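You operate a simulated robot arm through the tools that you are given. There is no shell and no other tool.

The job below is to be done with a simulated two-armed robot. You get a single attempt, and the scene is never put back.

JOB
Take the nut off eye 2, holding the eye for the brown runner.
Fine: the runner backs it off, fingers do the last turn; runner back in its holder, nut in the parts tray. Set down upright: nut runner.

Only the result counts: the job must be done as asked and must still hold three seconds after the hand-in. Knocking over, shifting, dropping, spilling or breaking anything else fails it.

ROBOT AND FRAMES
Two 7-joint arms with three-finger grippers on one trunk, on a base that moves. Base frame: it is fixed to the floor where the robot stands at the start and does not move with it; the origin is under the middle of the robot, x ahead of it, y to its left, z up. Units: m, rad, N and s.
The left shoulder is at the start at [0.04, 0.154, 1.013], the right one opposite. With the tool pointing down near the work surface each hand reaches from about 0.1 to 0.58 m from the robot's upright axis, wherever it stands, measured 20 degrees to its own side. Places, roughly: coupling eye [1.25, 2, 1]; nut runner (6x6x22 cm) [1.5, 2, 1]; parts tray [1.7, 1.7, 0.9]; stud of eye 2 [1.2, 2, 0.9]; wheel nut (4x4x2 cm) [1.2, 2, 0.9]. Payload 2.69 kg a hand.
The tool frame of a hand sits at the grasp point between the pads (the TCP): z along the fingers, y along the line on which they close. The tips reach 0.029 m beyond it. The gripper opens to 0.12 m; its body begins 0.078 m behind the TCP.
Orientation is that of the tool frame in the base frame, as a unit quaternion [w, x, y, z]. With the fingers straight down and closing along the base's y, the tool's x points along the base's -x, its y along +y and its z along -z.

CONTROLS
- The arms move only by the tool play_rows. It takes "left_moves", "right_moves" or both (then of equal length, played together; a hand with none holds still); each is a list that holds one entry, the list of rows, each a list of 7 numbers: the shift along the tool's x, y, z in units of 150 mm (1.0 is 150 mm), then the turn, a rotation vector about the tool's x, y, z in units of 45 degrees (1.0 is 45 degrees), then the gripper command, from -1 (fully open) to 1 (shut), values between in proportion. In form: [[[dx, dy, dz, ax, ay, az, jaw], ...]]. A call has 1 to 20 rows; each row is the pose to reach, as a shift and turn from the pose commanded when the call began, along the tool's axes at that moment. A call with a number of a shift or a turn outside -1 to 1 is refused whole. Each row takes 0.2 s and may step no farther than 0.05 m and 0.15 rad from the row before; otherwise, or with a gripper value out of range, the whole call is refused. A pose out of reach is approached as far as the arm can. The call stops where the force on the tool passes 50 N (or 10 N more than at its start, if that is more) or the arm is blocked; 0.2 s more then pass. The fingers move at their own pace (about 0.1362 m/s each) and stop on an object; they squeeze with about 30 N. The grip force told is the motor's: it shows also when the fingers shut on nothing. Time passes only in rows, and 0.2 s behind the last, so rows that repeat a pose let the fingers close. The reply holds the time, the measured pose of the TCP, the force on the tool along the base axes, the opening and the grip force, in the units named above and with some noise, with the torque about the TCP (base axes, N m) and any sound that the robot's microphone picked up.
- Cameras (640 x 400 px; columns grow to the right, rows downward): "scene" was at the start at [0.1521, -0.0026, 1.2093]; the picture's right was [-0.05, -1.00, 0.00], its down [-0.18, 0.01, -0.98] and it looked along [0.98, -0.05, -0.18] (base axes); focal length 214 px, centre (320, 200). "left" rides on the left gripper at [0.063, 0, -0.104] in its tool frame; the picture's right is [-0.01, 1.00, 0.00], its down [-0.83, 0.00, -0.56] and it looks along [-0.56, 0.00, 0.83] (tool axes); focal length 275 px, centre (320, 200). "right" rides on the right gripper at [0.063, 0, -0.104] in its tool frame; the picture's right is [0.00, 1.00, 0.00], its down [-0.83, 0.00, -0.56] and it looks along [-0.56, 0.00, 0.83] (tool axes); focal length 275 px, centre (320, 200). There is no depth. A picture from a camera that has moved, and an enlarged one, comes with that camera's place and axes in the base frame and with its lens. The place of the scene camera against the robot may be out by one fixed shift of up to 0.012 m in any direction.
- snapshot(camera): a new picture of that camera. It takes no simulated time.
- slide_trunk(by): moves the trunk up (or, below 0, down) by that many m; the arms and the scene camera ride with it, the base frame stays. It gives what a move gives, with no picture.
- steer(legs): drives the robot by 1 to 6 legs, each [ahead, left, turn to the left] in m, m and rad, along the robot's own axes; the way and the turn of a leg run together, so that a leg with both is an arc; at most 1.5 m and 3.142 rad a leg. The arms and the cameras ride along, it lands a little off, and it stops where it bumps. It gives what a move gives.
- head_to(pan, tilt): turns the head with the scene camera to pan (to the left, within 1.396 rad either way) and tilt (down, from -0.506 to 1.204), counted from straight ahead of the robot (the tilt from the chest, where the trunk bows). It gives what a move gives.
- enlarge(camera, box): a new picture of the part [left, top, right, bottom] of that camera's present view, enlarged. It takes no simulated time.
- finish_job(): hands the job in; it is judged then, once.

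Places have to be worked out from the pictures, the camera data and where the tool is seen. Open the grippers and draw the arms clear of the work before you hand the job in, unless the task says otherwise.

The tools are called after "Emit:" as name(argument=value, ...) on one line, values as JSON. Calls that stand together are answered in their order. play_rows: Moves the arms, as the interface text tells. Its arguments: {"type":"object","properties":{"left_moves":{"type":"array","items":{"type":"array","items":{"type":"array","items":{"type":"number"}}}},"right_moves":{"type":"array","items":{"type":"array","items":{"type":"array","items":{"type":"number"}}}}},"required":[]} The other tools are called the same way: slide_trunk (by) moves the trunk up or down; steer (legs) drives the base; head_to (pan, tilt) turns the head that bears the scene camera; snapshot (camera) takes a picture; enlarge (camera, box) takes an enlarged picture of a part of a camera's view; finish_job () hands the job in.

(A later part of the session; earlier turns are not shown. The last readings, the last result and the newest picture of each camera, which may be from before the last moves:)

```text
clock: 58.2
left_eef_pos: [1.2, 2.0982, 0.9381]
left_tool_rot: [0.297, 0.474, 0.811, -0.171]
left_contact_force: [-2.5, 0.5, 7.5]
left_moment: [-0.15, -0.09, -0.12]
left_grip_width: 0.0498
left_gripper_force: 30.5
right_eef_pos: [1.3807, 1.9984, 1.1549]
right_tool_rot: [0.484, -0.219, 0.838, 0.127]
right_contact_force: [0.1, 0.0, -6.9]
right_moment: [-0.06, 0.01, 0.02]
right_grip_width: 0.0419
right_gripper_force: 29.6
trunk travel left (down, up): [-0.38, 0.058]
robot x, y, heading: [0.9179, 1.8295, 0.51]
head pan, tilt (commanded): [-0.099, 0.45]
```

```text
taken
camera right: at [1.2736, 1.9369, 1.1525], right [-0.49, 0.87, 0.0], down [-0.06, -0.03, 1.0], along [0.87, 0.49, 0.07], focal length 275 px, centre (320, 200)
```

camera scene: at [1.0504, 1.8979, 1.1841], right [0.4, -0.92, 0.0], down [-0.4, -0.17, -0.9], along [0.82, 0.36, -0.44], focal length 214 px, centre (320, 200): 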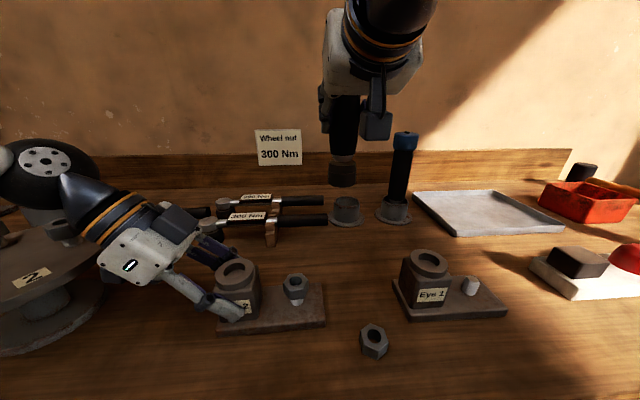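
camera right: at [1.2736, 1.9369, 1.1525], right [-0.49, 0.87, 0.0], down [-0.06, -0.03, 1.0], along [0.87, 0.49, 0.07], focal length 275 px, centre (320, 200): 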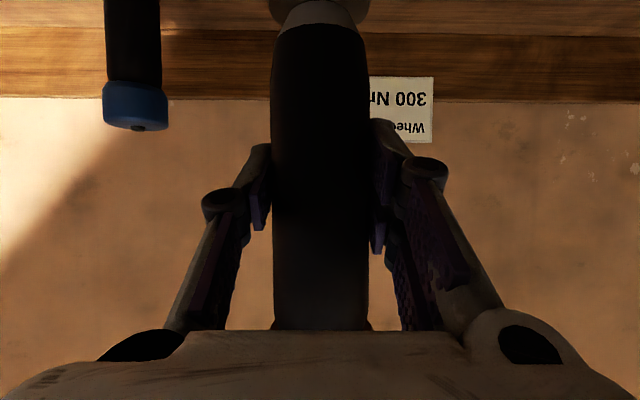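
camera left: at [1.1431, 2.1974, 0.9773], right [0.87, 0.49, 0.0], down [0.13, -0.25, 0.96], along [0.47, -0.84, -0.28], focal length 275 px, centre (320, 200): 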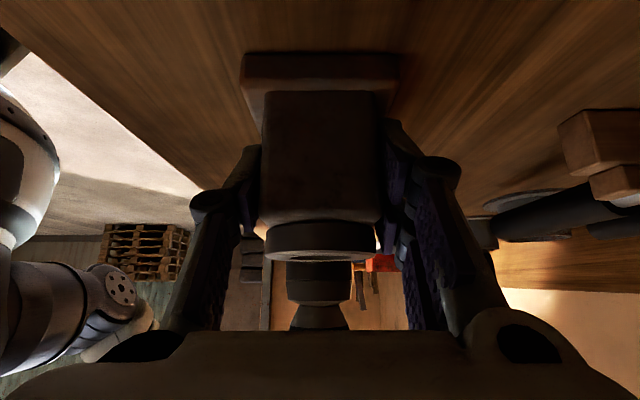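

I move forward and right to place the runner back above its holder.

Emit:
play_rows(right_moves=[[[-0.125, -0.08, 0.216, 0, 0, 0, 1], [-0.249, -0.16, 0.432, 0, 0, 0, 1], [-0.374, -0.241, 0.647, 0, 0, 0, 1], [-0.498, -0.321, 0.863, 0, 0, 0, 1], [-0.498, -0.321, 0.863, 0, 0, 0, 1], [-0.498, -0.321, 0.863, 0, 0, 0, 1]]])

Emit:
enlarge(camera="scene", box=[300, 90, 430, 240])

Emit:
snapshot(camera="right")

Emit:
snapshot(camera="left")

```text
clock: 59.6
left_eef_pos: [1.2001, 2.097, 0.938]
left_tool_rot: [0.295, 0.475, 0.811, -0.171]
left_contact_force: [-4.7, -0.9, 5.5]
left_moment: [-0.37, -0.19, 0.1]
left_grip_width: 0.05
left_gripper_force: 29.8
right_eef_pos: [1.536, 2.0309, 1.1554]
right_tool_rot: [0.484, -0.219, 0.837, 0.127]
right_contact_force: [0.1, -0.4, -6.4]
right_moment: [-0.05, 0.03, -0.01]
right_grip_width: 0.0419
right_gripper_force: 30.3
trunk travel left (down, up): [-0.38, 0.058]
robot x, y, heading: [0.9131, 1.8286, 0.514]
head pan, tilt (commanded): [-0.099, 0.45]
```

```text
2.67 times, centred on (365, 165) of scene
camera zoom: at [1.0505, 1.8978, 1.1841], right [0.4, -0.92, 0.0], down [-0.4, -0.17, -0.9], along [0.82, 0.36, -0.44], focal length 572 px, centre (200, 293)
```

zoom: 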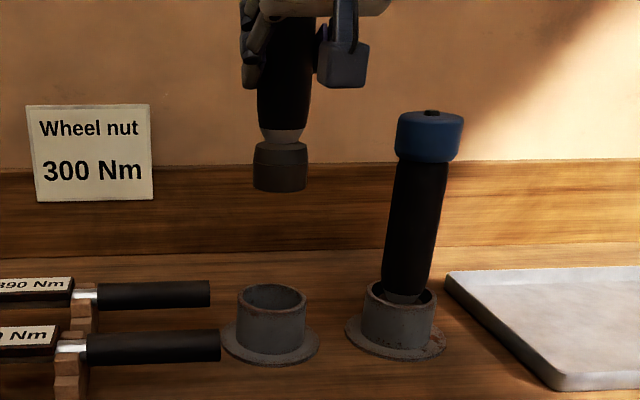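

```text
taken
camera right: at [1.4283, 1.9683, 1.1514], right [-0.49, 0.87, 0.0], down [-0.06, -0.03, 1.0], along [0.87, 0.49, 0.07], focal length 275 px, centre (320, 200)
```

right: 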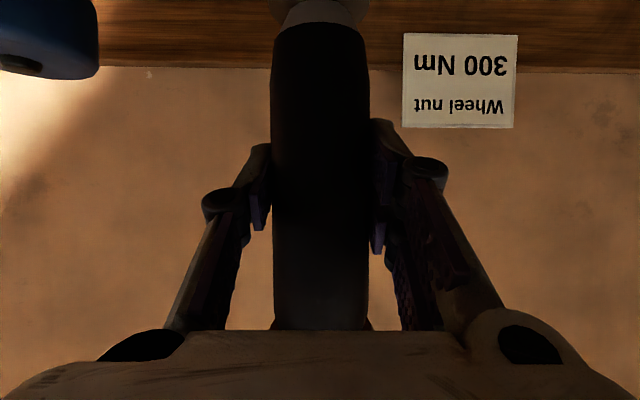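

```text
taken
camera left: at [1.1431, 2.1971, 0.9775], right [0.87, 0.49, 0.01], down [0.13, -0.25, 0.96], along [0.47, -0.84, -0.28], focal length 275 px, centre (320, 200)
```

left: 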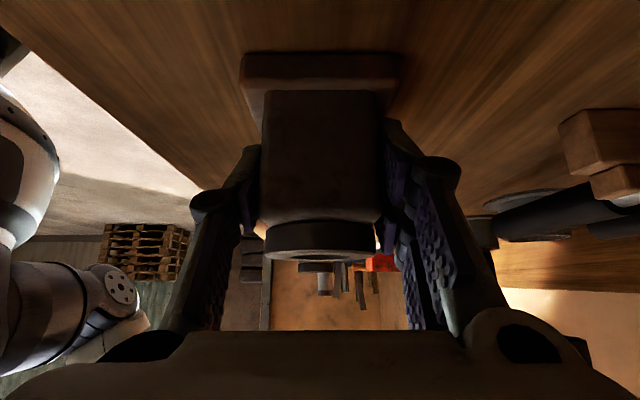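

Bearing of socket and holder agree within 0.5 mrad. I lower 0.10 m to bring the socket just above/into the holder mouth.

Emit:
play_rows(right_moves=[[[0.144, 0, 0.083, 0, 0, 0, 1], [0.289, 0, 0.167, 0, 0, 0, 1], [0.433, 0, 0.25, 0, 0, 0, 1], [0.577, 0, 0.333, 0, 0, 0, 1], [0.577, 0, 0.333, 0, 0, 0, 1]]])

Emit:
enlarge(camera="scene", box=[300, 90, 430, 240])

Emit:
snapshot(camera="right")

```text
clock: 60.8
left_eef_pos: [1.2007, 2.0977, 0.938]
left_tool_rot: [0.296, 0.474, 0.811, -0.172]
left_contact_force: [-2.5, -0.4, 5.1]
left_moment: [-0.24, -0.06, -0.07]
left_grip_width: 0.0497
left_gripper_force: 30.1
right_eef_pos: [1.5349, 2.0305, 1.0551]
right_tool_rot: [0.484, -0.219, 0.838, 0.127]
right_contact_force: [0.0, 0.4, -7.0]
right_moment: [-0.02, 0.02, -0.01]
right_grip_width: 0.0419
right_gripper_force: 29.4
trunk travel left (down, up): [-0.38, 0.058]
robot x, y, heading: [0.9145, 1.8309, 0.511]
head pan, tilt (commanded): [-0.099, 0.45]
```

```text
2.67 times, centred on (365, 165) of scene
camera zoom: at [1.0506, 1.8978, 1.1841], right [0.4, -0.92, 0.0], down [-0.4, -0.17, -0.9], along [0.82, 0.36, -0.44], focal length 572 px, centre (200, 293)
```

zoom: 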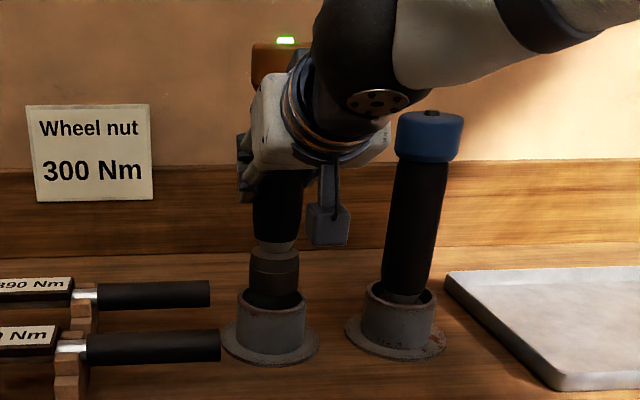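

```text
taken
camera right: at [1.4285, 1.968, 1.0526], right [-0.49, 0.87, 0.0], down [-0.06, -0.03, 1.0], along [0.87, 0.49, 0.07], focal length 275 px, centre (320, 200)
```

right: 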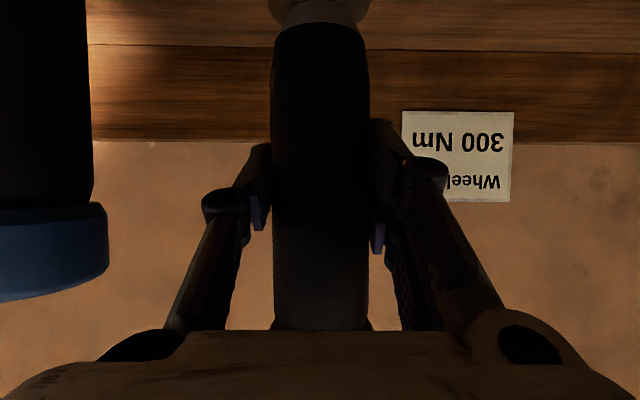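

The socket is entering the holder mouth, centred, with no contact force. I lower slowly in 5 mm steps.

Emit:
play_rows(right_moves=[[[0.029, 0, 0.017, 0, 0, 0, 1], [0.058, 0, 0.033, 0, 0, 0, 1], [0.087, 0, 0.05, 0, 0, 0, 1], [0.115, 0, 0.067, 0, 0, 0, 1], [0.144, 0, 0.083, 0, 0, 0, 1], [0.173, 0, 0.1, 0, 0, 0, 1], [0.202, 0, 0.117, 0, 0, 0, 1], [0.231, 0, 0.133, 0, 0, 0, 1]]])

Emit:
enlarge(camera="scene", box=[300, 90, 430, 240])

```text
clock: 62.6
left_eef_pos: [1.1985, 2.0982, 0.937]
left_tool_rot: [0.295, 0.475, 0.811, -0.172]
left_contact_force: [-2.8, -0.3, 5.5]
left_moment: [-0.09, 0.03, -0.01]
left_grip_width: 0.0497
left_gripper_force: 30.3
right_eef_pos: [1.5346, 2.0312, 1.016]
right_tool_rot: [0.483, -0.219, 0.838, 0.127]
right_contact_force: [0.4, 0.3, -6.4]
right_moment: [-0.04, 0.01, -0.01]
right_grip_width: 0.0419
right_gripper_force: 29.8
trunk travel left (down, up): [-0.38, 0.058]
robot x, y, heading: [0.9132, 1.829, 0.509]
head pan, tilt (commanded): [-0.099, 0.45]
```

```text
2.67 times, centred on (365, 165) of scene
camera zoom: at [1.0506, 1.8978, 1.1841], right [0.4, -0.92, 0.0], down [-0.4, -0.17, -0.9], along [0.82, 0.36, -0.44], focal length 572 px, centre (200, 293)
```

zoom: 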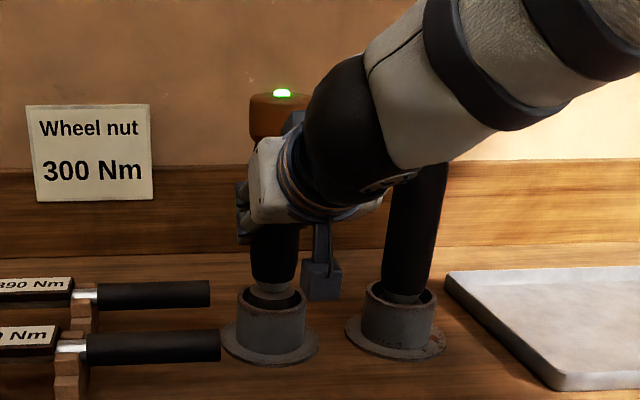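

The socket is most of the way in. I continue in 3 mm steps until it touches the bottom.

Emit:
play_rows(right_moves=[[[0.017, 0, 0.01, 0, 0, 0, 1], [0.035, 0, 0.02, 0, 0, 0, 1], [0.052, 0, 0.03, 0, 0, 0, 1], [0.069, 0, 0.04, 0, 0, 0, 1], [0.069, 0, 0.04, 0, 0, 0, 1]]])

Emit:
enlarge(camera="scene", box=[300, 90, 430, 240])

```text
clock: 63.8
left_eef_pos: [1.1995, 2.0965, 0.9368]
left_tool_rot: [0.296, 0.474, 0.811, -0.172]
left_contact_force: [-3.1, -0.5, 4.9]
left_moment: [-0.05, 0.02, 0.02]
left_grip_width: 0.0495
left_gripper_force: 30.1
right_eef_pos: [1.5342, 2.0294, 1.0039]
right_tool_rot: [0.484, -0.218, 0.838, 0.126]
right_contact_force: [0.1, -0.5, -6.8]
right_moment: [-0.04, 0.01, 0.02]
right_grip_width: 0.0419
right_gripper_force: 30.5
trunk travel left (down, up): [-0.38, 0.058]
robot x, y, heading: [0.9197, 1.8288, 0.511]
head pan, tilt (commanded): [-0.099, 0.45]
```

```text
2.67 times, centred on (365, 165) of scene
camera zoom: at [1.0506, 1.8978, 1.1841], right [0.4, -0.92, 0.0], down [-0.4, -0.17, -0.9], along [0.82, 0.36, -0.44], focal length 572 px, centre (200, 293)
```

zoom: 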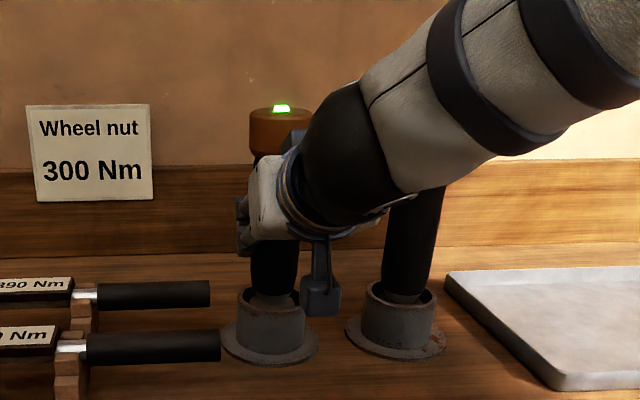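

About 4–5 mm still to go, judged by the cap height against the original picture. I go on in 2 mm steps.

Emit:
play_rows(right_moves=[[[0.012, 0, 0.007, 0, 0, 0, 1], [0.023, 0, 0.013, 0, 0, 0, 1], [0.029, 0, 0.017, 0, 0, 0, 1], [0.029, 0, 0.017, 0, 0, 0, 1]]])

```text
clock: 64.8
left_eef_pos: [1.2007, 2.0981, 0.9385]
left_tool_rot: [0.295, 0.474, 0.812, -0.172]
left_contact_force: [-2.7, -1.2, 3.7]
left_moment: [-0.11, 0.06, -0.08]
left_grip_width: 0.0497
left_gripper_force: 29.9
right_eef_pos: [1.5354, 2.031, 0.9989]
right_tool_rot: [0.484, -0.219, 0.838, 0.127]
right_contact_force: [-0.3, 0.7, -5.7]
right_moment: [0.0, 0.07, 0.0]
right_grip_width: 0.0419
right_gripper_force: 29.7
trunk travel left (down, up): [-0.38, 0.058]
robot x, y, heading: [0.9165, 1.8256, 0.511]
head pan, tilt (commanded): [-0.099, 0.45]
```

No firm contact yet (−5.7 N). I continue in 2 mm steps.

Emit:
play_rows(right_moves=[[[0.012, 0, 0.007, 0, 0, 0, 1], [0.023, 0, 0.013, 0, 0, 0, 1], [0.023, 0, 0.013, 0, 0, 0, 1]]])

Emit:
enlarge(camera="scene", box=[300, 90, 430, 240])

```text
clock: 65.6
left_eef_pos: [1.1992, 2.0965, 0.9371]
left_tool_rot: [0.296, 0.475, 0.811, -0.171]
left_contact_force: [-0.8, 0.9, 0.4]
left_moment: [0.13, 0.11, 0.06]
left_grip_width: 0.0498
left_gripper_force: 29.8
right_eef_pos: [1.5343, 2.0298, 0.9978]
right_tool_rot: [0.486, -0.218, 0.836, 0.128]
right_contact_force: [-1.6, -0.3, 17.9]
right_moment: [0.51, 0.37, 0.07]
right_grip_width: 0.0421
right_gripper_force: 29.5
trunk travel left (down, up): [-0.38, 0.058]
robot x, y, heading: [0.9157, 1.8365, 0.515]
head pan, tilt (commanded): [-0.099, 0.45]
```

```text
2.67 times, centred on (365, 165) of scene
camera zoom: at [1.0493, 1.8976, 1.1846], right [0.4, -0.92, 0.0], down [-0.4, -0.17, -0.9], along [0.83, 0.36, -0.43], focal length 572 px, centre (200, 293)
```

zoom: 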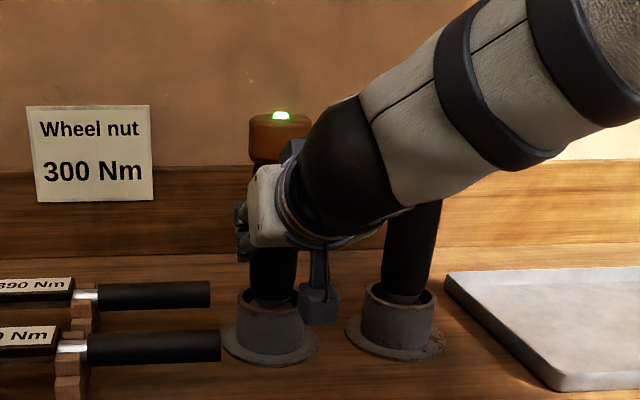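

It touched bottom (net ~25 N). I ease up 2 mm to relieve the load and open the fingers.

Emit:
play_rows(right_moves=[[[-0.012, 0, -0.007, 0, 0, 0, 1], [-0.012, 0, -0.007, 0, 0, 0, 0.25], [-0.012, 0, -0.007, 0, 0, 0, 0.0], [-0.012, 0, -0.007, 0, 0, 0, -0.4], [-0.012, 0, -0.007, 0, 0, 0, -0.7], [-0.012, 0, -0.007, 0, 0, 0, -0.7]]])

Emit:
snapshot(camera="right")

Emit:
enlarge(camera="scene", box=[300, 90, 430, 240])

```text
clock: 67.0
left_eef_pos: [1.2009, 2.0981, 0.9384]
left_tool_rot: [0.296, 0.474, 0.811, -0.172]
left_contact_force: [0.5, -0.6, -0.3]
left_moment: [-0.66, -0.25, 0.09]
left_grip_width: 0.0498
left_gripper_force: 30.1
right_eef_pos: [1.5346, 2.0304, 0.9967]
right_tool_rot: [0.484, -0.219, 0.838, 0.127]
right_contact_force: [0.4, 0.1, -0.8]
right_moment: [-0.04, -0.01, -0.04]
right_grip_width: 0.1018
right_gripper_force: 0.0
trunk travel left (down, up): [-0.38, 0.058]
robot x, y, heading: [0.9125, 1.8301, 0.513]
head pan, tilt (commanded): [-0.099, 0.45]
```

```text
taken
camera right: at [1.428, 1.9683, 0.994], right [-0.49, 0.87, 0.0], down [-0.06, -0.03, 1.0], along [0.87, 0.49, 0.07], focal length 275 px, centre (320, 200)
```

right: 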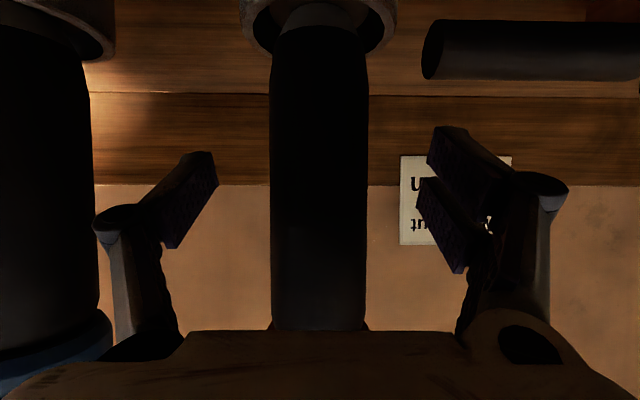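

```text
2.67 times, centred on (365, 165) of scene
camera zoom: at [1.0507, 1.8979, 1.1841], right [0.4, -0.92, 0.0], down [-0.4, -0.17, -0.9], along [0.82, 0.36, -0.44], focal length 572 px, centre (200, 293)
```

zoom: 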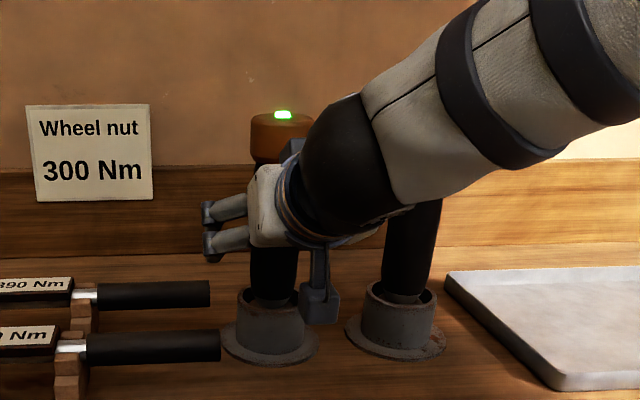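

The runner stands upright and free in its holder with the lamp green. I withdraw the right hand straight back, then up.

Emit:
play_rows(right_moves=[[[0.133, 0, -0.231, 0, 0, 0, -0.7], [0.267, 0, -0.462, 0, 0, 0, -0.7], [0.16, 0, -0.677, 0, 0, 0, -0.7], [-0.037, 0, -0.868, 0, 0, 0, -0.7], [-0.21, 0, -0.968, 0, 0, 0, -0.7], [-0.21, 0, -0.968, 0, 0, 0, -0.7]]])

Emit:
snapshot(camera="scene")

Emit:
snapshot(camera="right")

Emit:
enlarge(camera="scene", box=[200, 230, 360, 350])

```text
clock: 68.4
left_eef_pos: [1.1991, 2.0971, 0.9372]
left_tool_rot: [0.296, 0.474, 0.811, -0.171]
left_contact_force: [1.4, 1.2, 1.2]
left_moment: [-0.24, -0.09, 0.15]
left_grip_width: 0.0494
left_gripper_force: 30.0
right_eef_pos: [1.4408, 1.976, 1.098]
right_tool_rot: [0.484, -0.219, 0.838, 0.127]
right_contact_force: [0.3, -0.2, -0.2]
right_moment: [0.0, 0.0, -0.02]
right_grip_width: 0.102
right_gripper_force: 0.1
trunk travel left (down, up): [-0.38, 0.058]
robot x, y, heading: [0.9139, 1.8309, 0.514]
head pan, tilt (commanded): [-0.099, 0.45]
```

```text
taken
camera scene: at [1.0506, 1.898, 1.1841], right [0.4, -0.92, 0.0], down [-0.4, -0.17, -0.9], along [0.82, 0.36, -0.44], focal length 214 px, centre (320, 200)
```

scene: 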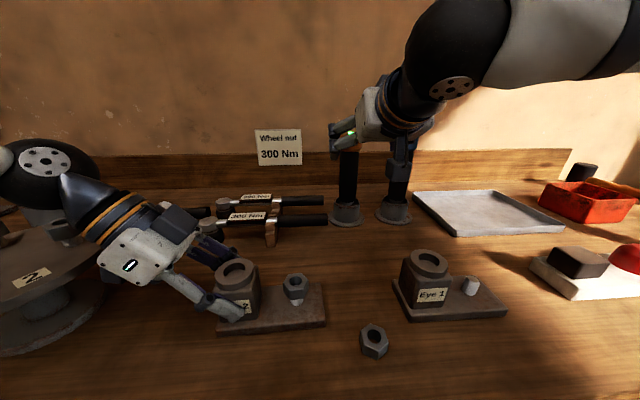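

```text
taken
camera right: at [1.3343, 1.914, 1.0951], right [-0.49, 0.87, 0.0], down [-0.06, -0.03, 1.0], along [0.87, 0.49, 0.07], focal length 275 px, centre (320, 200)
```

right: 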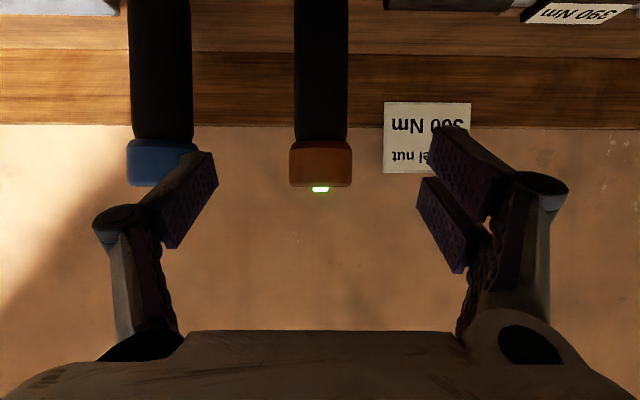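

```text
3.33 times, centred on (280, 290) of scene
camera zoom: at [1.0506, 1.898, 1.1841], right [0.4, -0.92, 0.0], down [-0.4, -0.17, -0.9], along [0.82, 0.36, -0.44], focal length 715 px, centre (453, -100)
```

zoom: 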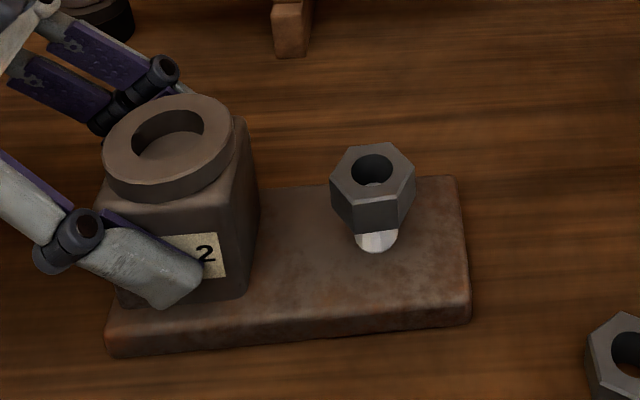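

Runner is safely home. The nut sits raised with about 2 mm of thread engaged (nut z ≈ 0.92–0.94), a flat facing the robot. I bring the right hand back toward vertical while retreating and rising.

Emit:
play_rows(right_moves=[[[0.028, 0, -0.138, 0, 0.167, 0, -0.7], [0.056, 0, -0.275, 0, 0.333, 0, -0.7], [0.085, 0, -0.413, 0, 0.5, 0, -0.7], [0.113, 0, -0.551, 0, 0.667, 0, -0.7], [0.141, 0, -0.688, 0, 0.833, 0, -0.7], [0.169, 0, -0.826, 0, 1.0, 0, -0.7], [0.169, 0, -0.826, 0, 1.0, 0, -0.7]]])

Emit:
play_rows(right_moves=[[[0, 0, 0, 0, 0.167, 0, -0.7], [0, 0, 0, 0, 0.338, 0, -0.7], [0, 0, 0, 0, 0.338, 0, -0.7]]])

Emit:
snapshot(camera="right")

Emit:
snapshot(camera="scene")

```text
clock: 70.0
left_eef_pos: [1.2008, 2.0974, 0.9376]
left_tool_rot: [0.296, 0.474, 0.812, -0.171]
left_contact_force: [-0.3, 2.4, 0.3]
left_moment: [0.17, 0.09, 0.08]
left_grip_width: 0.0498
left_gripper_force: 30.6
right_eef_pos: [1.3325, 1.9177, 1.1361]
right_tool_rot: [0.125, -0.251, 0.959, 0.033]
right_contact_force: [-0.2, -0.2, 0.4]
right_moment: [0.01, -0.01, -0.03]
right_grip_width: 0.102
right_gripper_force: 0.0
trunk travel left (down, up): [-0.38, 0.058]
robot x, y, heading: [0.9136, 1.8262, 0.507]
head pan, tilt (commanded): [-0.099, 0.45]
```

```text
clock: 70.8
left_eef_pos: [1.1996, 2.0982, 0.9367]
left_tool_rot: [0.296, 0.474, 0.811, -0.172]
left_contact_force: [0.2, 0.7, 0.3]
left_moment: [0.06, 0.0, -0.09]
left_grip_width: 0.0498
left_gripper_force: 30.2
right_eef_pos: [1.3338, 1.9175, 1.1359]
right_tool_rot: [-0.001, -0.253, 0.968, 0.0]
right_contact_force: [1.0, 0.0, -0.1]
right_moment: [0.02, -0.02, -0.02]
right_grip_width: 0.1022
right_gripper_force: 0.0
trunk travel left (down, up): [-0.38, 0.058]
robot x, y, heading: [0.9147, 1.8298, 0.512]
head pan, tilt (commanded): [-0.099, 0.45]
```

```text
taken
camera right: at [1.2786, 1.8839, 1.2404], right [-0.49, 0.87, 0.0], down [0.72, 0.41, 0.55], along [0.48, 0.27, -0.83], focal length 275 px, centre (320, 200)
```

right: 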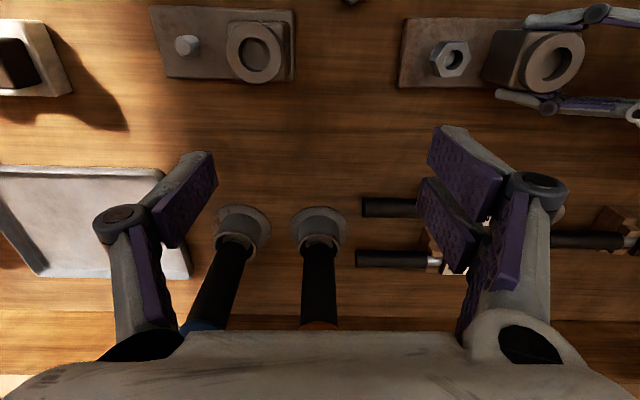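

```text
taken
camera scene: at [1.0505, 1.898, 1.1841], right [0.4, -0.92, 0.0], down [-0.4, -0.17, -0.9], along [0.82, 0.36, -0.44], focal length 214 px, centre (320, 200)
```

scene: 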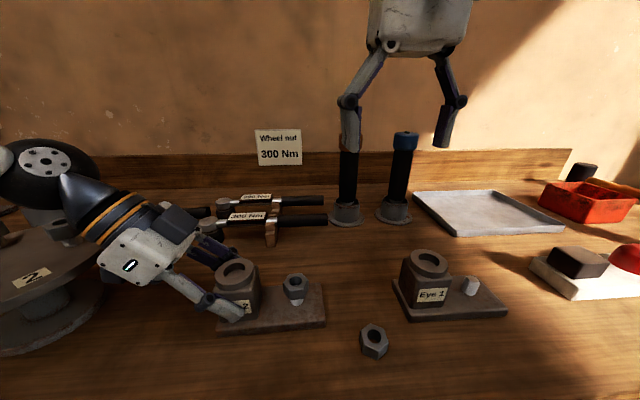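

The hand is vertical again. I zoom the right wrist view on the nut to read its hex orientation.

Emit:
enlarge(camera="right", box=[390, 0, 550, 110])

```text
3.64 times, centred on (470, 55) of right
camera zoom: at [1.2786, 1.8839, 1.2404], right [-0.49, 0.87, 0.0], down [0.72, 0.41, 0.55], along [0.48, 0.27, -0.83], focal length 1001 px, centre (-226, 727)
```

zoom: 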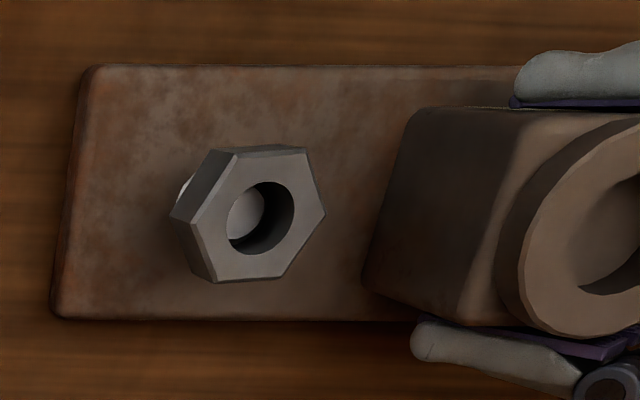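

The flats are parallel to the plate edges, so a closing line 30° off the robot's left direction will meet a pair of flats. I move the right hand above the nut at the same height while turning it 30° and narrowing the fingers to 70 mm.

Emit:
play_rows(right_moves=[[[0.039, 0.173, 0, 0, 0, -0.133, -0.167], [0.079, 0.346, 0, 0, 0, -0.267, -0.167], [0.118, 0.518, 0, 0, 0, -0.4, -0.167], [0.158, 0.691, 0, 0, 0, -0.533, -0.167], [0.197, 0.864, 0, 0, 0, -0.667, -0.167], [0.197, 0.864, 0, 0, 0, -0.667, -0.167]]])

Emit:
snapshot(camera="right")

Emit:
snapshot(camera="scene")

```text
clock: 72.2
left_eef_pos: [1.1998, 2.0975, 0.9389]
left_tool_rot: [0.295, 0.475, 0.811, -0.171]
left_contact_force: [0.2, 1.4, -0.1]
left_moment: [-0.22, 0.1, -0.15]
left_grip_width: 0.0498
left_gripper_force: 30.2
right_eef_pos: [1.2434, 2.0154, 1.1381]
right_tool_rot: [-0.002, -0.496, 0.868, 0.0]
right_contact_force: [-0.4, 0.2, 0.0]
right_moment: [-0.02, 0.01, -0.02]
right_grip_width: 0.0702
right_gripper_force: 0.0
trunk travel left (down, up): [-0.38, 0.058]
robot x, y, heading: [0.9169, 1.827, 0.512]
head pan, tilt (commanded): [-0.099, 0.45]
```

```text
taken
camera right: at [1.2116, 1.9595, 1.2423], right [-0.86, 0.51, 0.0], down [0.42, 0.72, 0.55], along [0.28, 0.48, -0.83], focal length 275 px, centre (320, 200)
```

right: 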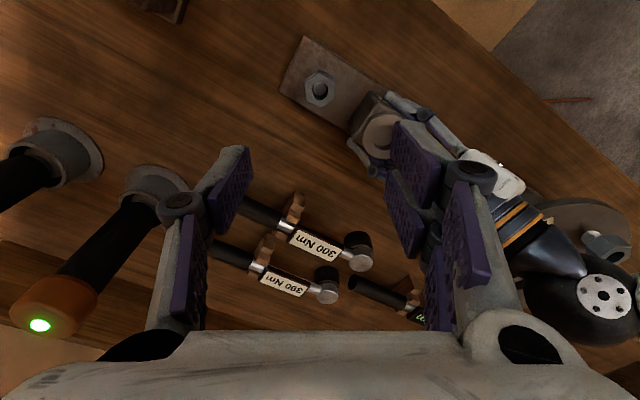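

```text
taken
camera scene: at [1.0505, 1.898, 1.1841], right [0.4, -0.92, 0.0], down [-0.4, -0.17, -0.9], along [0.82, 0.36, -0.44], focal length 214 px, centre (320, 200)
```

scene: 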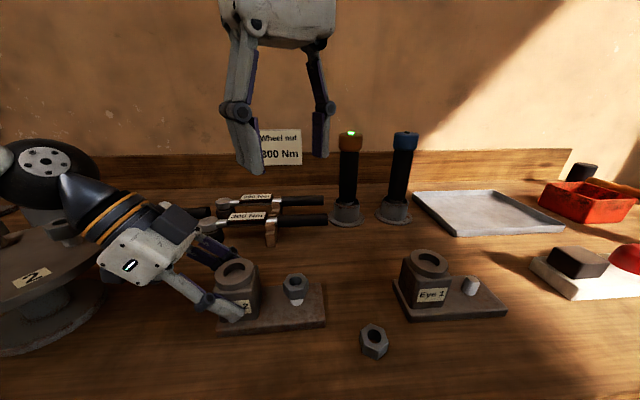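

The nut lies within ~3 mm of the TCP axis. I zoom to compare its flats with the finger closing line before going down.

Emit:
enlarge(camera="right", box=[270, 30, 390, 130])

```text
4.00 times, centred on (330, 80) of right
camera zoom: at [1.2116, 1.9595, 1.2423], right [-0.86, 0.51, 0.0], down [0.42, 0.72, 0.55], along [0.28, 0.48, -0.83], focal length 1101 px, centre (280, 680)
```

zoom: 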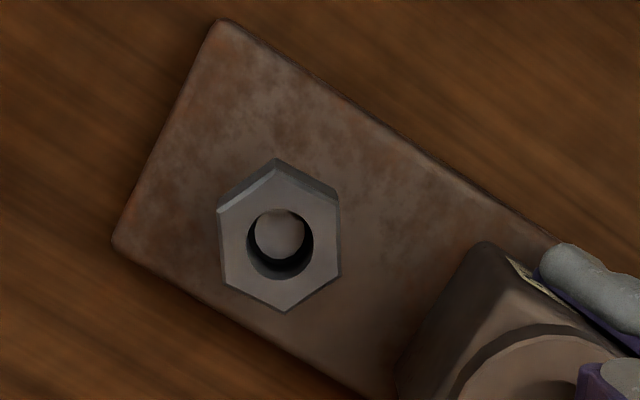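

Flats are square to the closing line. I go down 0.12 m first, centring 2.5 mm.

Emit:
play_rows(right_moves=[[[-0.017, 0, 0.2, 0, 0, 0, -0.167], [-0.017, 0, 0.4, 0, 0, 0, -0.167], [-0.017, 0, 0.6, 0, 0, 0, -0.167], [-0.017, 0, 0.8, 0, 0, 0, -0.167], [-0.017, 0, 0.8, 0, 0, 0, -0.167]]])

Emit:
snapshot(camera="right")

Emit:
snapshot(camera="scene")

Emit:
snapshot(camera="left")

```text
clock: 73.4
left_eef_pos: [1.1999, 2.0983, 0.9366]
left_tool_rot: [0.296, 0.474, 0.811, -0.172]
left_contact_force: [-1.2, 0.4, 0.7]
left_moment: [0.05, 0.14, 0.03]
left_grip_width: 0.0499
left_gripper_force: 30.0
right_eef_pos: [1.2446, 2.0178, 1.0177]
right_tool_rot: [-0.001, -0.494, 0.869, 0.001]
right_contact_force: [-0.2, -0.2, 0.1]
right_moment: [0.02, -0.01, 0.01]
right_grip_width: 0.0699
right_gripper_force: 0.0
trunk travel left (down, up): [-0.38, 0.058]
robot x, y, heading: [0.9134, 1.8284, 0.508]
head pan, tilt (commanded): [-0.099, 0.45]
```

```text
taken
camera right: at [1.2127, 1.9612, 1.1212], right [-0.86, 0.51, 0.0], down [0.42, 0.72, 0.55], along [0.28, 0.48, -0.83], focal length 275 px, centre (320, 200)
```

right: 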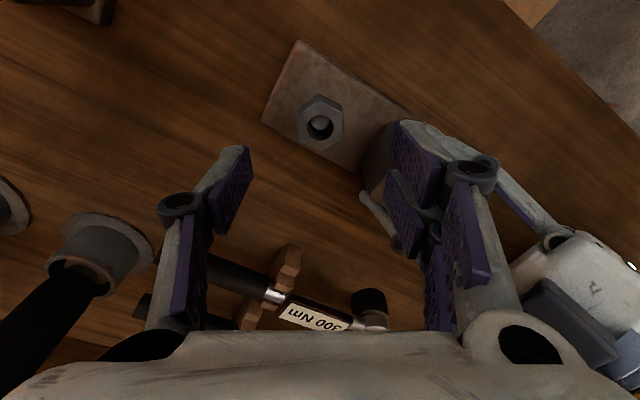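

```text
taken
camera scene: at [1.0504, 1.898, 1.1841], right [0.4, -0.92, 0.0], down [-0.4, -0.17, -0.9], along [0.82, 0.36, -0.44], focal length 214 px, centre (320, 200)
```

scene: 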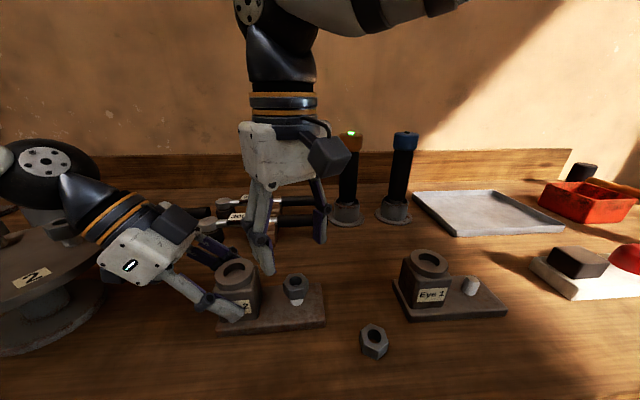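

```text
taken
camera left: at [1.1431, 2.1972, 0.9775], right [0.87, 0.49, 0.01], down [0.13, -0.25, 0.96], along [0.47, -0.84, -0.28], focal length 275 px, centre (320, 200)
```

left: 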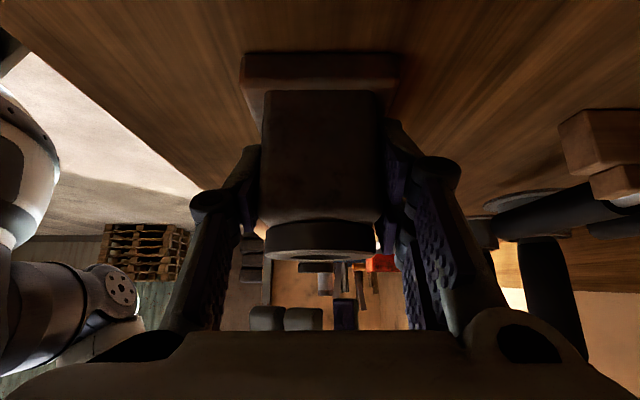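

Nut still centred; its top is about z 0.932. I narrow the fingers to 50 mm (to stay clear of the left fingers) and lower to TCP z≈0.934.

Emit:
play_rows(right_moves=[[[0, 0, 0.0, 0, 0, 0, 0.167], [0, 0, 0.0, 0, 0, 0, 0.167], [0, 0, 0.15, 0, 0, 0, 0.167], [0, 0, 0.3, 0, 0, 0, 0.167], [0, 0, 0.3, 0, 0, 0, 0.167]]])

Emit:
snapshot(camera="right")

Emit:
enlarge(camera="scene", box=[200, 160, 360, 340])

```text
clock: 74.6
left_eef_pos: [1.1999, 2.0975, 0.9372]
left_tool_rot: [0.296, 0.475, 0.811, -0.171]
left_contact_force: [-2.2, 1.1, 0.6]
left_moment: [0.14, 0.1, -0.04]
left_grip_width: 0.0499
left_gripper_force: 30.1
right_eef_pos: [1.2443, 2.0188, 0.9711]
right_tool_rot: [-0.001, -0.495, 0.869, 0.0]
right_contact_force: [0.4, -0.2, 0.0]
right_moment: [0.0, 0.01, -0.02]
right_grip_width: 0.0497
right_gripper_force: 0.0
trunk travel left (down, up): [-0.38, 0.058]
robot x, y, heading: [0.9185, 1.8292, 0.514]
head pan, tilt (commanded): [-0.099, 0.45]
```

```text
taken
camera right: at [1.2124, 1.9623, 1.0751], right [-0.86, 0.51, 0.0], down [0.42, 0.72, 0.55], along [0.28, 0.48, -0.83], focal length 275 px, centre (320, 200)
```

right: 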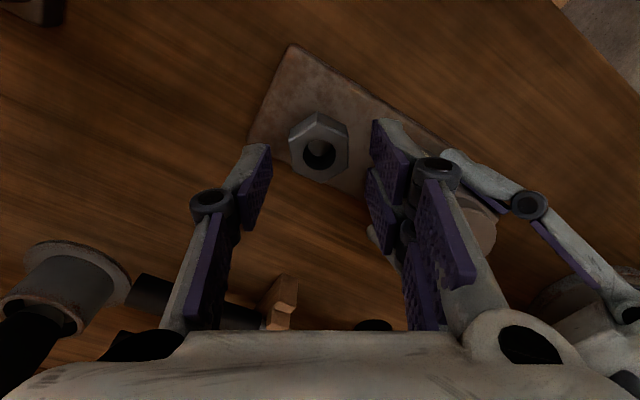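

```text
2.22 times, centred on (280, 250) of scene
camera zoom: at [1.0504, 1.898, 1.1841], right [0.4, -0.92, 0.0], down [-0.4, -0.17, -0.9], along [0.82, 0.36, -0.44], focal length 477 px, centre (409, 89)
```

zoom: 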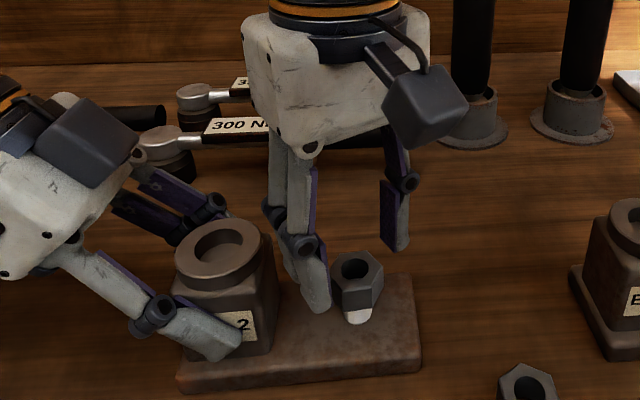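

Nut is centred between the pads with room on both sides. I lower the last 37 mm.

Emit:
play_rows(right_moves=[[[0, 0, 0.08, 0, 0, 0, 0.167], [0, 0, 0.16, 0, 0, 0, 0.167], [0, 0, 0.247, 0, 0, 0, 0.167], [0, 0, 0.247, 0, 0, 0, 0.167]]])

Emit:
snapshot(camera="right")

Emit:
enlarge(camera="scene", box=[200, 160, 360, 340])

```text
clock: 75.6
left_eef_pos: [1.2008, 2.0979, 0.9375]
left_tool_rot: [0.296, 0.474, 0.811, -0.171]
left_contact_force: [-1.8, 1.2, 0.8]
left_moment: [0.1, 0.09, -0.01]
left_grip_width: 0.0499
left_gripper_force: 30.7
right_eef_pos: [1.2456, 2.0194, 0.9333]
right_tool_rot: [-0.001, -0.494, 0.869, 0.0]
right_contact_force: [-0.5, -0.3, 0.1]
right_moment: [0.02, -0.02, 0.03]
right_grip_width: 0.0498
right_gripper_force: 0.0
trunk travel left (down, up): [-0.38, 0.058]
robot x, y, heading: [0.9165, 1.8306, 0.511]
head pan, tilt (commanded): [-0.099, 0.45]
```

```text
taken
camera right: at [1.2125, 1.9624, 1.0385], right [-0.86, 0.51, 0.0], down [0.42, 0.72, 0.55], along [0.28, 0.48, -0.83], focal length 275 px, centre (320, 200)
```

right: 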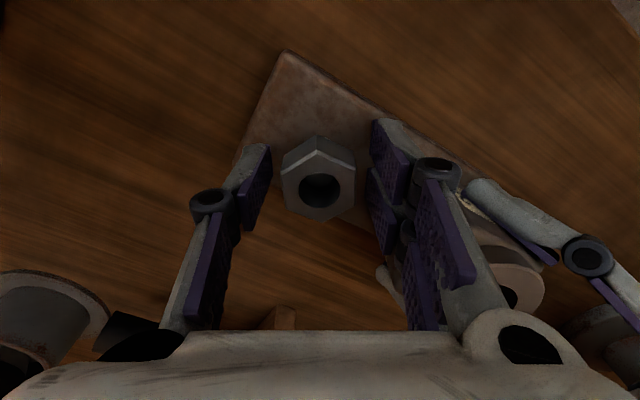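

```text
2.22 times, centred on (280, 250) of scene
camera zoom: at [1.0504, 1.898, 1.1841], right [0.4, -0.92, 0.0], down [-0.4, -0.17, -0.9], along [0.82, 0.36, -0.44], focal length 477 px, centre (409, 89)
```

zoom: 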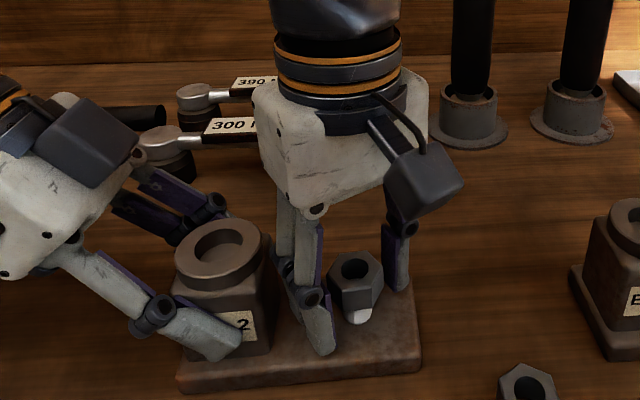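

The pads bracket the nut's flats. I close the right fingers on the nut.

Emit:
play_rows(right_moves=[[[0, 0, 0, 0, 0, 0, 0.3], [0, 0, 0, 0, 0, 0, 1.0], [0, 0, 0, 0, 0, 0, 1.0], [0, 0, 0, 0, 0, 0, 1.0]]])

Emit:
snapshot(camera="right")

```text
clock: 76.6
left_eef_pos: [1.1988, 2.0984, 0.9372]
left_tool_rot: [0.296, 0.474, 0.811, -0.173]
left_contact_force: [-3.7, 1.3, 0.0]
left_moment: [-0.07, -0.05, -0.04]
left_grip_width: 0.0499
left_gripper_force: 29.9
right_eef_pos: [1.2449, 2.0188, 0.9333]
right_tool_rot: [-0.002, -0.494, 0.869, 0.001]
right_contact_force: [2.1, -1.6, -0.4]
right_moment: [-0.01, -0.06, 0.0]
right_grip_width: 0.0305
right_gripper_force: 30.2
trunk travel left (down, up): [-0.38, 0.058]
robot x, y, heading: [0.9122, 1.8289, 0.511]
head pan, tilt (commanded): [-0.099, 0.45]
```

```text
taken
camera right: at [1.2127, 1.9623, 1.0386], right [-0.86, 0.51, 0.0], down [0.42, 0.72, 0.55], along [0.28, 0.48, -0.83], focal length 275 px, centre (320, 200)
```

right: 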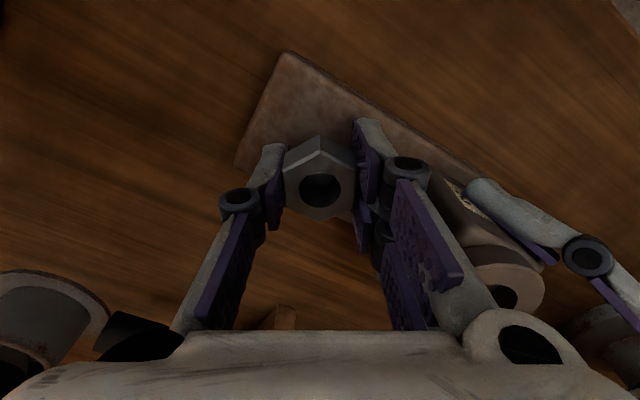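

Gripped across the flats at 30.5 mm. I turn the nut counter‑clockwise (seen from above) by 45°, watching torque and position.

Emit:
play_rows(right_moves=[[[0, 0, 0, 0, 0, -0.167, 1.0], [0, 0, 0, 0, 0, -0.333, 1.0], [0, 0, 0, 0, 0, -0.5, 1.0], [0, 0, 0, 0, 0, -0.667, 1.0], [0, 0, 0, 0, 0, -0.833, 1.0], [0, 0, 0, 0, 0, -1.0, 1.0], [0, 0, 0, 0, 0, -1.0, 1.0]]])

Emit:
snapshot(camera="right")

Emit:
enlarge(camera="scene", box=[200, 160, 360, 340])

```text
clock: 78.2
left_eef_pos: [1.1994, 2.0974, 0.9384]
left_tool_rot: [0.297, 0.474, 0.811, -0.172]
left_contact_force: [6.6, -2.4, -2.1]
left_moment: [-0.06, 0.09, 0.49]
left_grip_width: 0.0497
left_gripper_force: 30.0
right_eef_pos: [1.2447, 2.0177, 0.9353]
right_tool_rot: [0.0, 0.79, -0.613, -0.001]
right_contact_force: [-6.6, 1.3, 20.3]
right_moment: [0.05, 0.09, -0.06]
right_grip_width: 0.0306
right_gripper_force: 29.6
trunk travel left (down, up): [-0.38, 0.058]
robot x, y, heading: [0.915, 1.828, 0.512]
head pan, tilt (commanded): [-0.099, 0.45]
```

```text
taken
camera right: at [1.2601, 1.9553, 1.0386], right [-0.97, -0.25, 0.0], down [-0.21, 0.8, 0.56], along [-0.14, 0.54, -0.83], focal length 275 px, centre (320, 200)
```

right: 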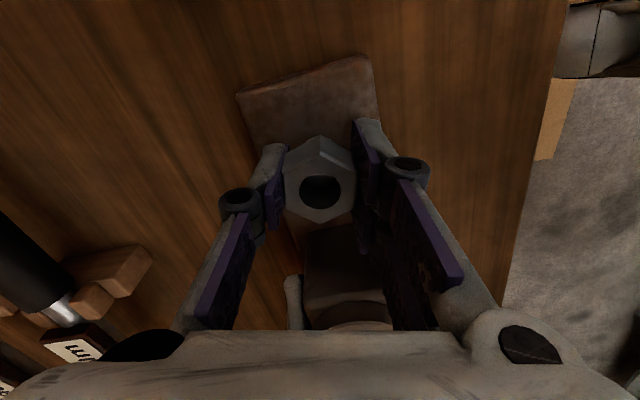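

```text
2.22 times, centred on (280, 250) of scene
camera zoom: at [1.0502, 1.8978, 1.1842], right [0.4, -0.92, 0.0], down [-0.4, -0.17, -0.9], along [0.82, 0.36, -0.43], focal length 477 px, centre (409, 89)
```

zoom: 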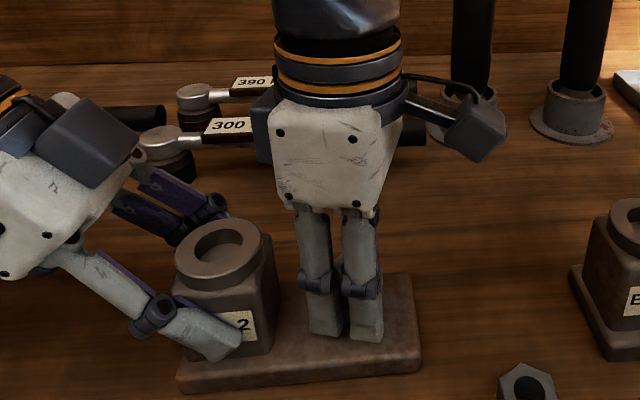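

The nut turned with the hand and pushed it up ~2 mm (20 N), so it is climbing. I continue another 45°, letting the hand rise 4 mm with the thread.

Emit:
play_rows(right_moves=[[[0, 0, -0.014, 0, 0, -0.167, 1.0], [0, 0, -0.017, 0, 0, -0.333, 1.0], [0, 0, -0.02, 0, 0, -0.5, 1.0], [0, 0, -0.022, 0, 0, -0.667, 1.0], [0, 0, -0.025, 0, 0, -0.833, 1.0], [0, 0, -0.027, 0, 0, -1.0, 1.0], [0, 0, -0.027, 0, 0, -1.0, 1.0]]])

Emit:
snapshot(camera="right")

Emit:
enlarge(camera="scene", box=[200, 160, 360, 340])

```text
clock: 79.8
left_eef_pos: [1.2007, 2.0982, 0.9376]
left_tool_rot: [0.296, 0.475, 0.811, -0.172]
left_contact_force: [1.3, 1.6, -0.4]
left_moment: [-0.62, -0.12, 0.24]
left_grip_width: 0.0499
left_gripper_force: 30.2
right_eef_pos: [1.246, 2.0183, 0.9383]
right_tool_rot: [0.001, 0.964, -0.264, -0.001]
right_contact_force: [-0.3, 0.0, -1.5]
right_moment: [0.01, 0.01, 0.01]
right_grip_width: 0.0305
right_gripper_force: 29.8
trunk travel left (down, up): [-0.38, 0.058]
robot x, y, heading: [0.917, 1.8306, 0.515]
head pan, tilt (commanded): [-0.099, 0.45]
```

```text
taken
camera right: at [1.3, 1.9842, 1.042], right [-0.51, -0.86, 0.0], down [-0.72, 0.42, 0.56], along [-0.48, 0.28, -0.83], focal length 275 px, centre (320, 200)
```

right: 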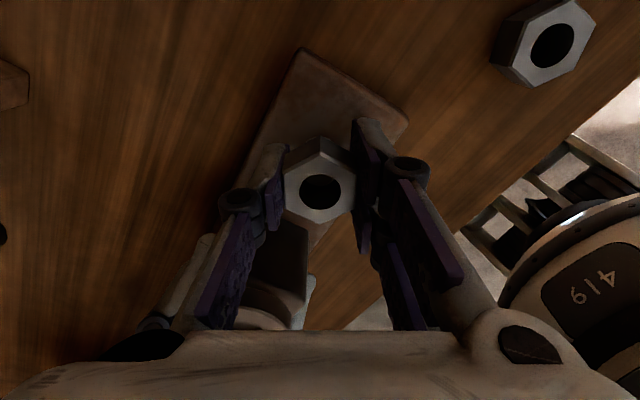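

```text
2.22 times, centred on (280, 250) of scene
camera zoom: at [1.0507, 1.8982, 1.1841], right [0.4, -0.92, 0.0], down [-0.4, -0.17, -0.9], along [0.82, 0.36, -0.44], focal length 477 px, centre (409, 89)
```

zoom: 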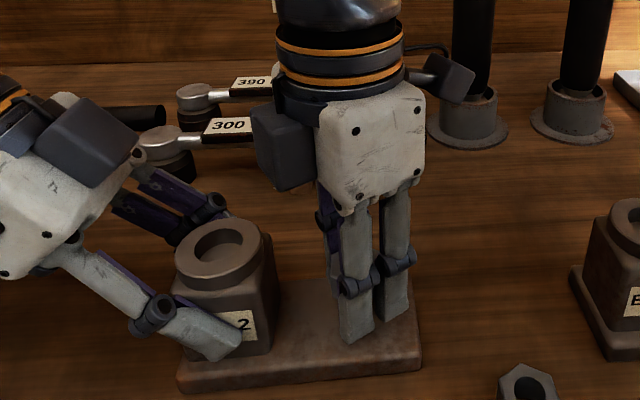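

The force dropped to −1.5 N — about the nut's own weight — so it may be off the thread. I test by lifting 5 mm gently.

Emit:
play_rows(right_moves=[[[0, 0, -0.01, 0, 0, 0, 1.0], [0, 0, -0.02, 0, 0, 0, 1.0], [0, 0, -0.033, 0, 0, 0, 1.0], [0, 0, -0.033, 0, 0, 0, 1.0]]])

Emit:
snapshot(camera="right")

```text
clock: 80.8
left_eef_pos: [1.2001, 2.0975, 0.9367]
left_tool_rot: [0.296, 0.474, 0.811, -0.171]
left_contact_force: [1.4, 2.5, 2.0]
left_moment: [-0.18, 0.16, 0.2]
left_grip_width: 0.0499
left_gripper_force: 30.0
right_eef_pos: [1.2449, 2.017, 0.9435]
right_tool_rot: [0.002, 0.964, -0.264, -0.002]
right_contact_force: [1.0, 0.3, -1.7]
right_moment: [-0.01, 0.0, -0.02]
right_grip_width: 0.0304
right_gripper_force: 30.3
trunk travel left (down, up): [-0.38, 0.058]
robot x, y, heading: [0.9122, 1.8257, 0.508]
head pan, tilt (commanded): [-0.099, 0.45]
```

```text
taken
camera right: at [1.2987, 1.9837, 1.0472], right [-0.51, -0.86, 0.0], down [-0.72, 0.42, 0.56], along [-0.48, 0.28, -0.83], focal length 275 px, centre (320, 200)
```

right: 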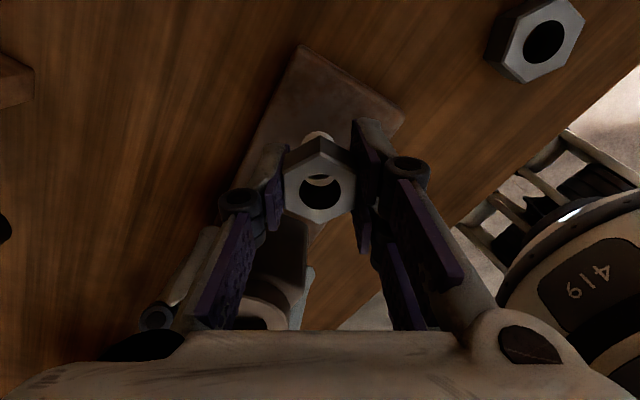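

The nut came off freely; the bare stud is visible below it. I lift it up 0.15 m.

Emit:
play_rows(right_moves=[[[0, 0, -0.15, 0, 0, 0, 1.0], [0, 0, -0.35, 0, 0, 0, 1.0], [0, 0, -0.6, 0, 0, 0, 1.0], [0, 0, -0.85, 0, 0, 0, 1.0], [0, 0, -1.0, 0, 0, 0, 1.0], [0, 0, -1.0, 0, 0, 0, 1.0]]])

Emit:
snapshot(camera="right")

Emit:
snapshot(camera="scene")

```text
clock: 82.2
left_eef_pos: [1.2007, 2.0983, 0.9379]
left_tool_rot: [0.296, 0.474, 0.811, -0.171]
left_contact_force: [1.8, 3.3, 3.9]
left_moment: [0.12, 0.28, 0.0]
left_grip_width: 0.0499
left_gripper_force: 30.5
right_eef_pos: [1.2457, 2.0202, 1.0928]
right_tool_rot: [0.002, 0.964, -0.266, -0.001]
right_contact_force: [-0.2, -0.4, -0.4]
right_moment: [-0.03, -0.01, 0.01]
right_grip_width: 0.0307
right_gripper_force: 30.2
trunk travel left (down, up): [-0.38, 0.058]
robot x, y, heading: [0.9125, 1.8246, 0.51]
head pan, tilt (commanded): [-0.099, 0.45]
```

```text
taken
camera right: at [1.2997, 1.9856, 1.1965], right [-0.51, -0.86, 0.0], down [-0.72, 0.42, 0.56], along [-0.48, 0.28, -0.83], focal length 275 px, centre (320, 200)
```

right: 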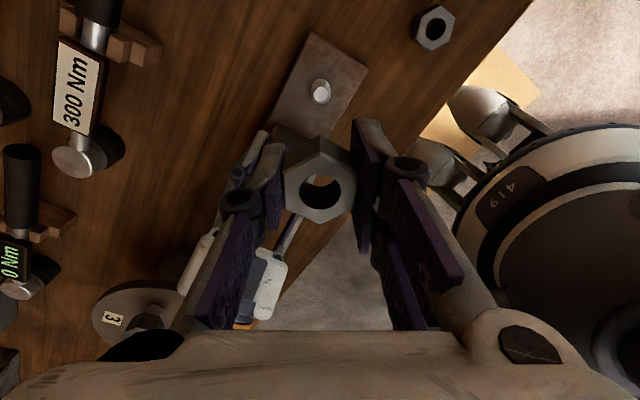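

```text
taken
camera scene: at [1.0507, 1.8982, 1.1841], right [0.4, -0.92, 0.0], down [-0.4, -0.17, -0.9], along [0.82, 0.36, -0.44], focal length 214 px, centre (320, 200)
```

scene: 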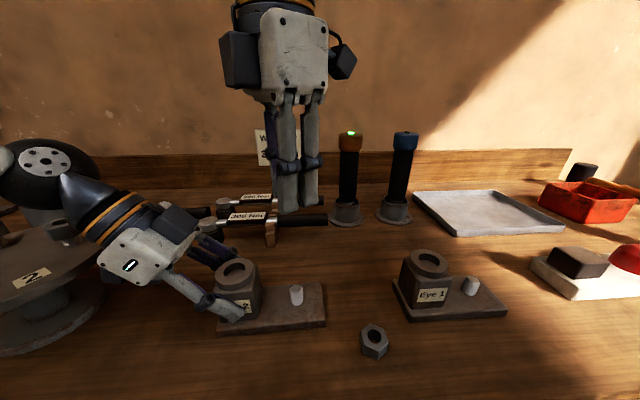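

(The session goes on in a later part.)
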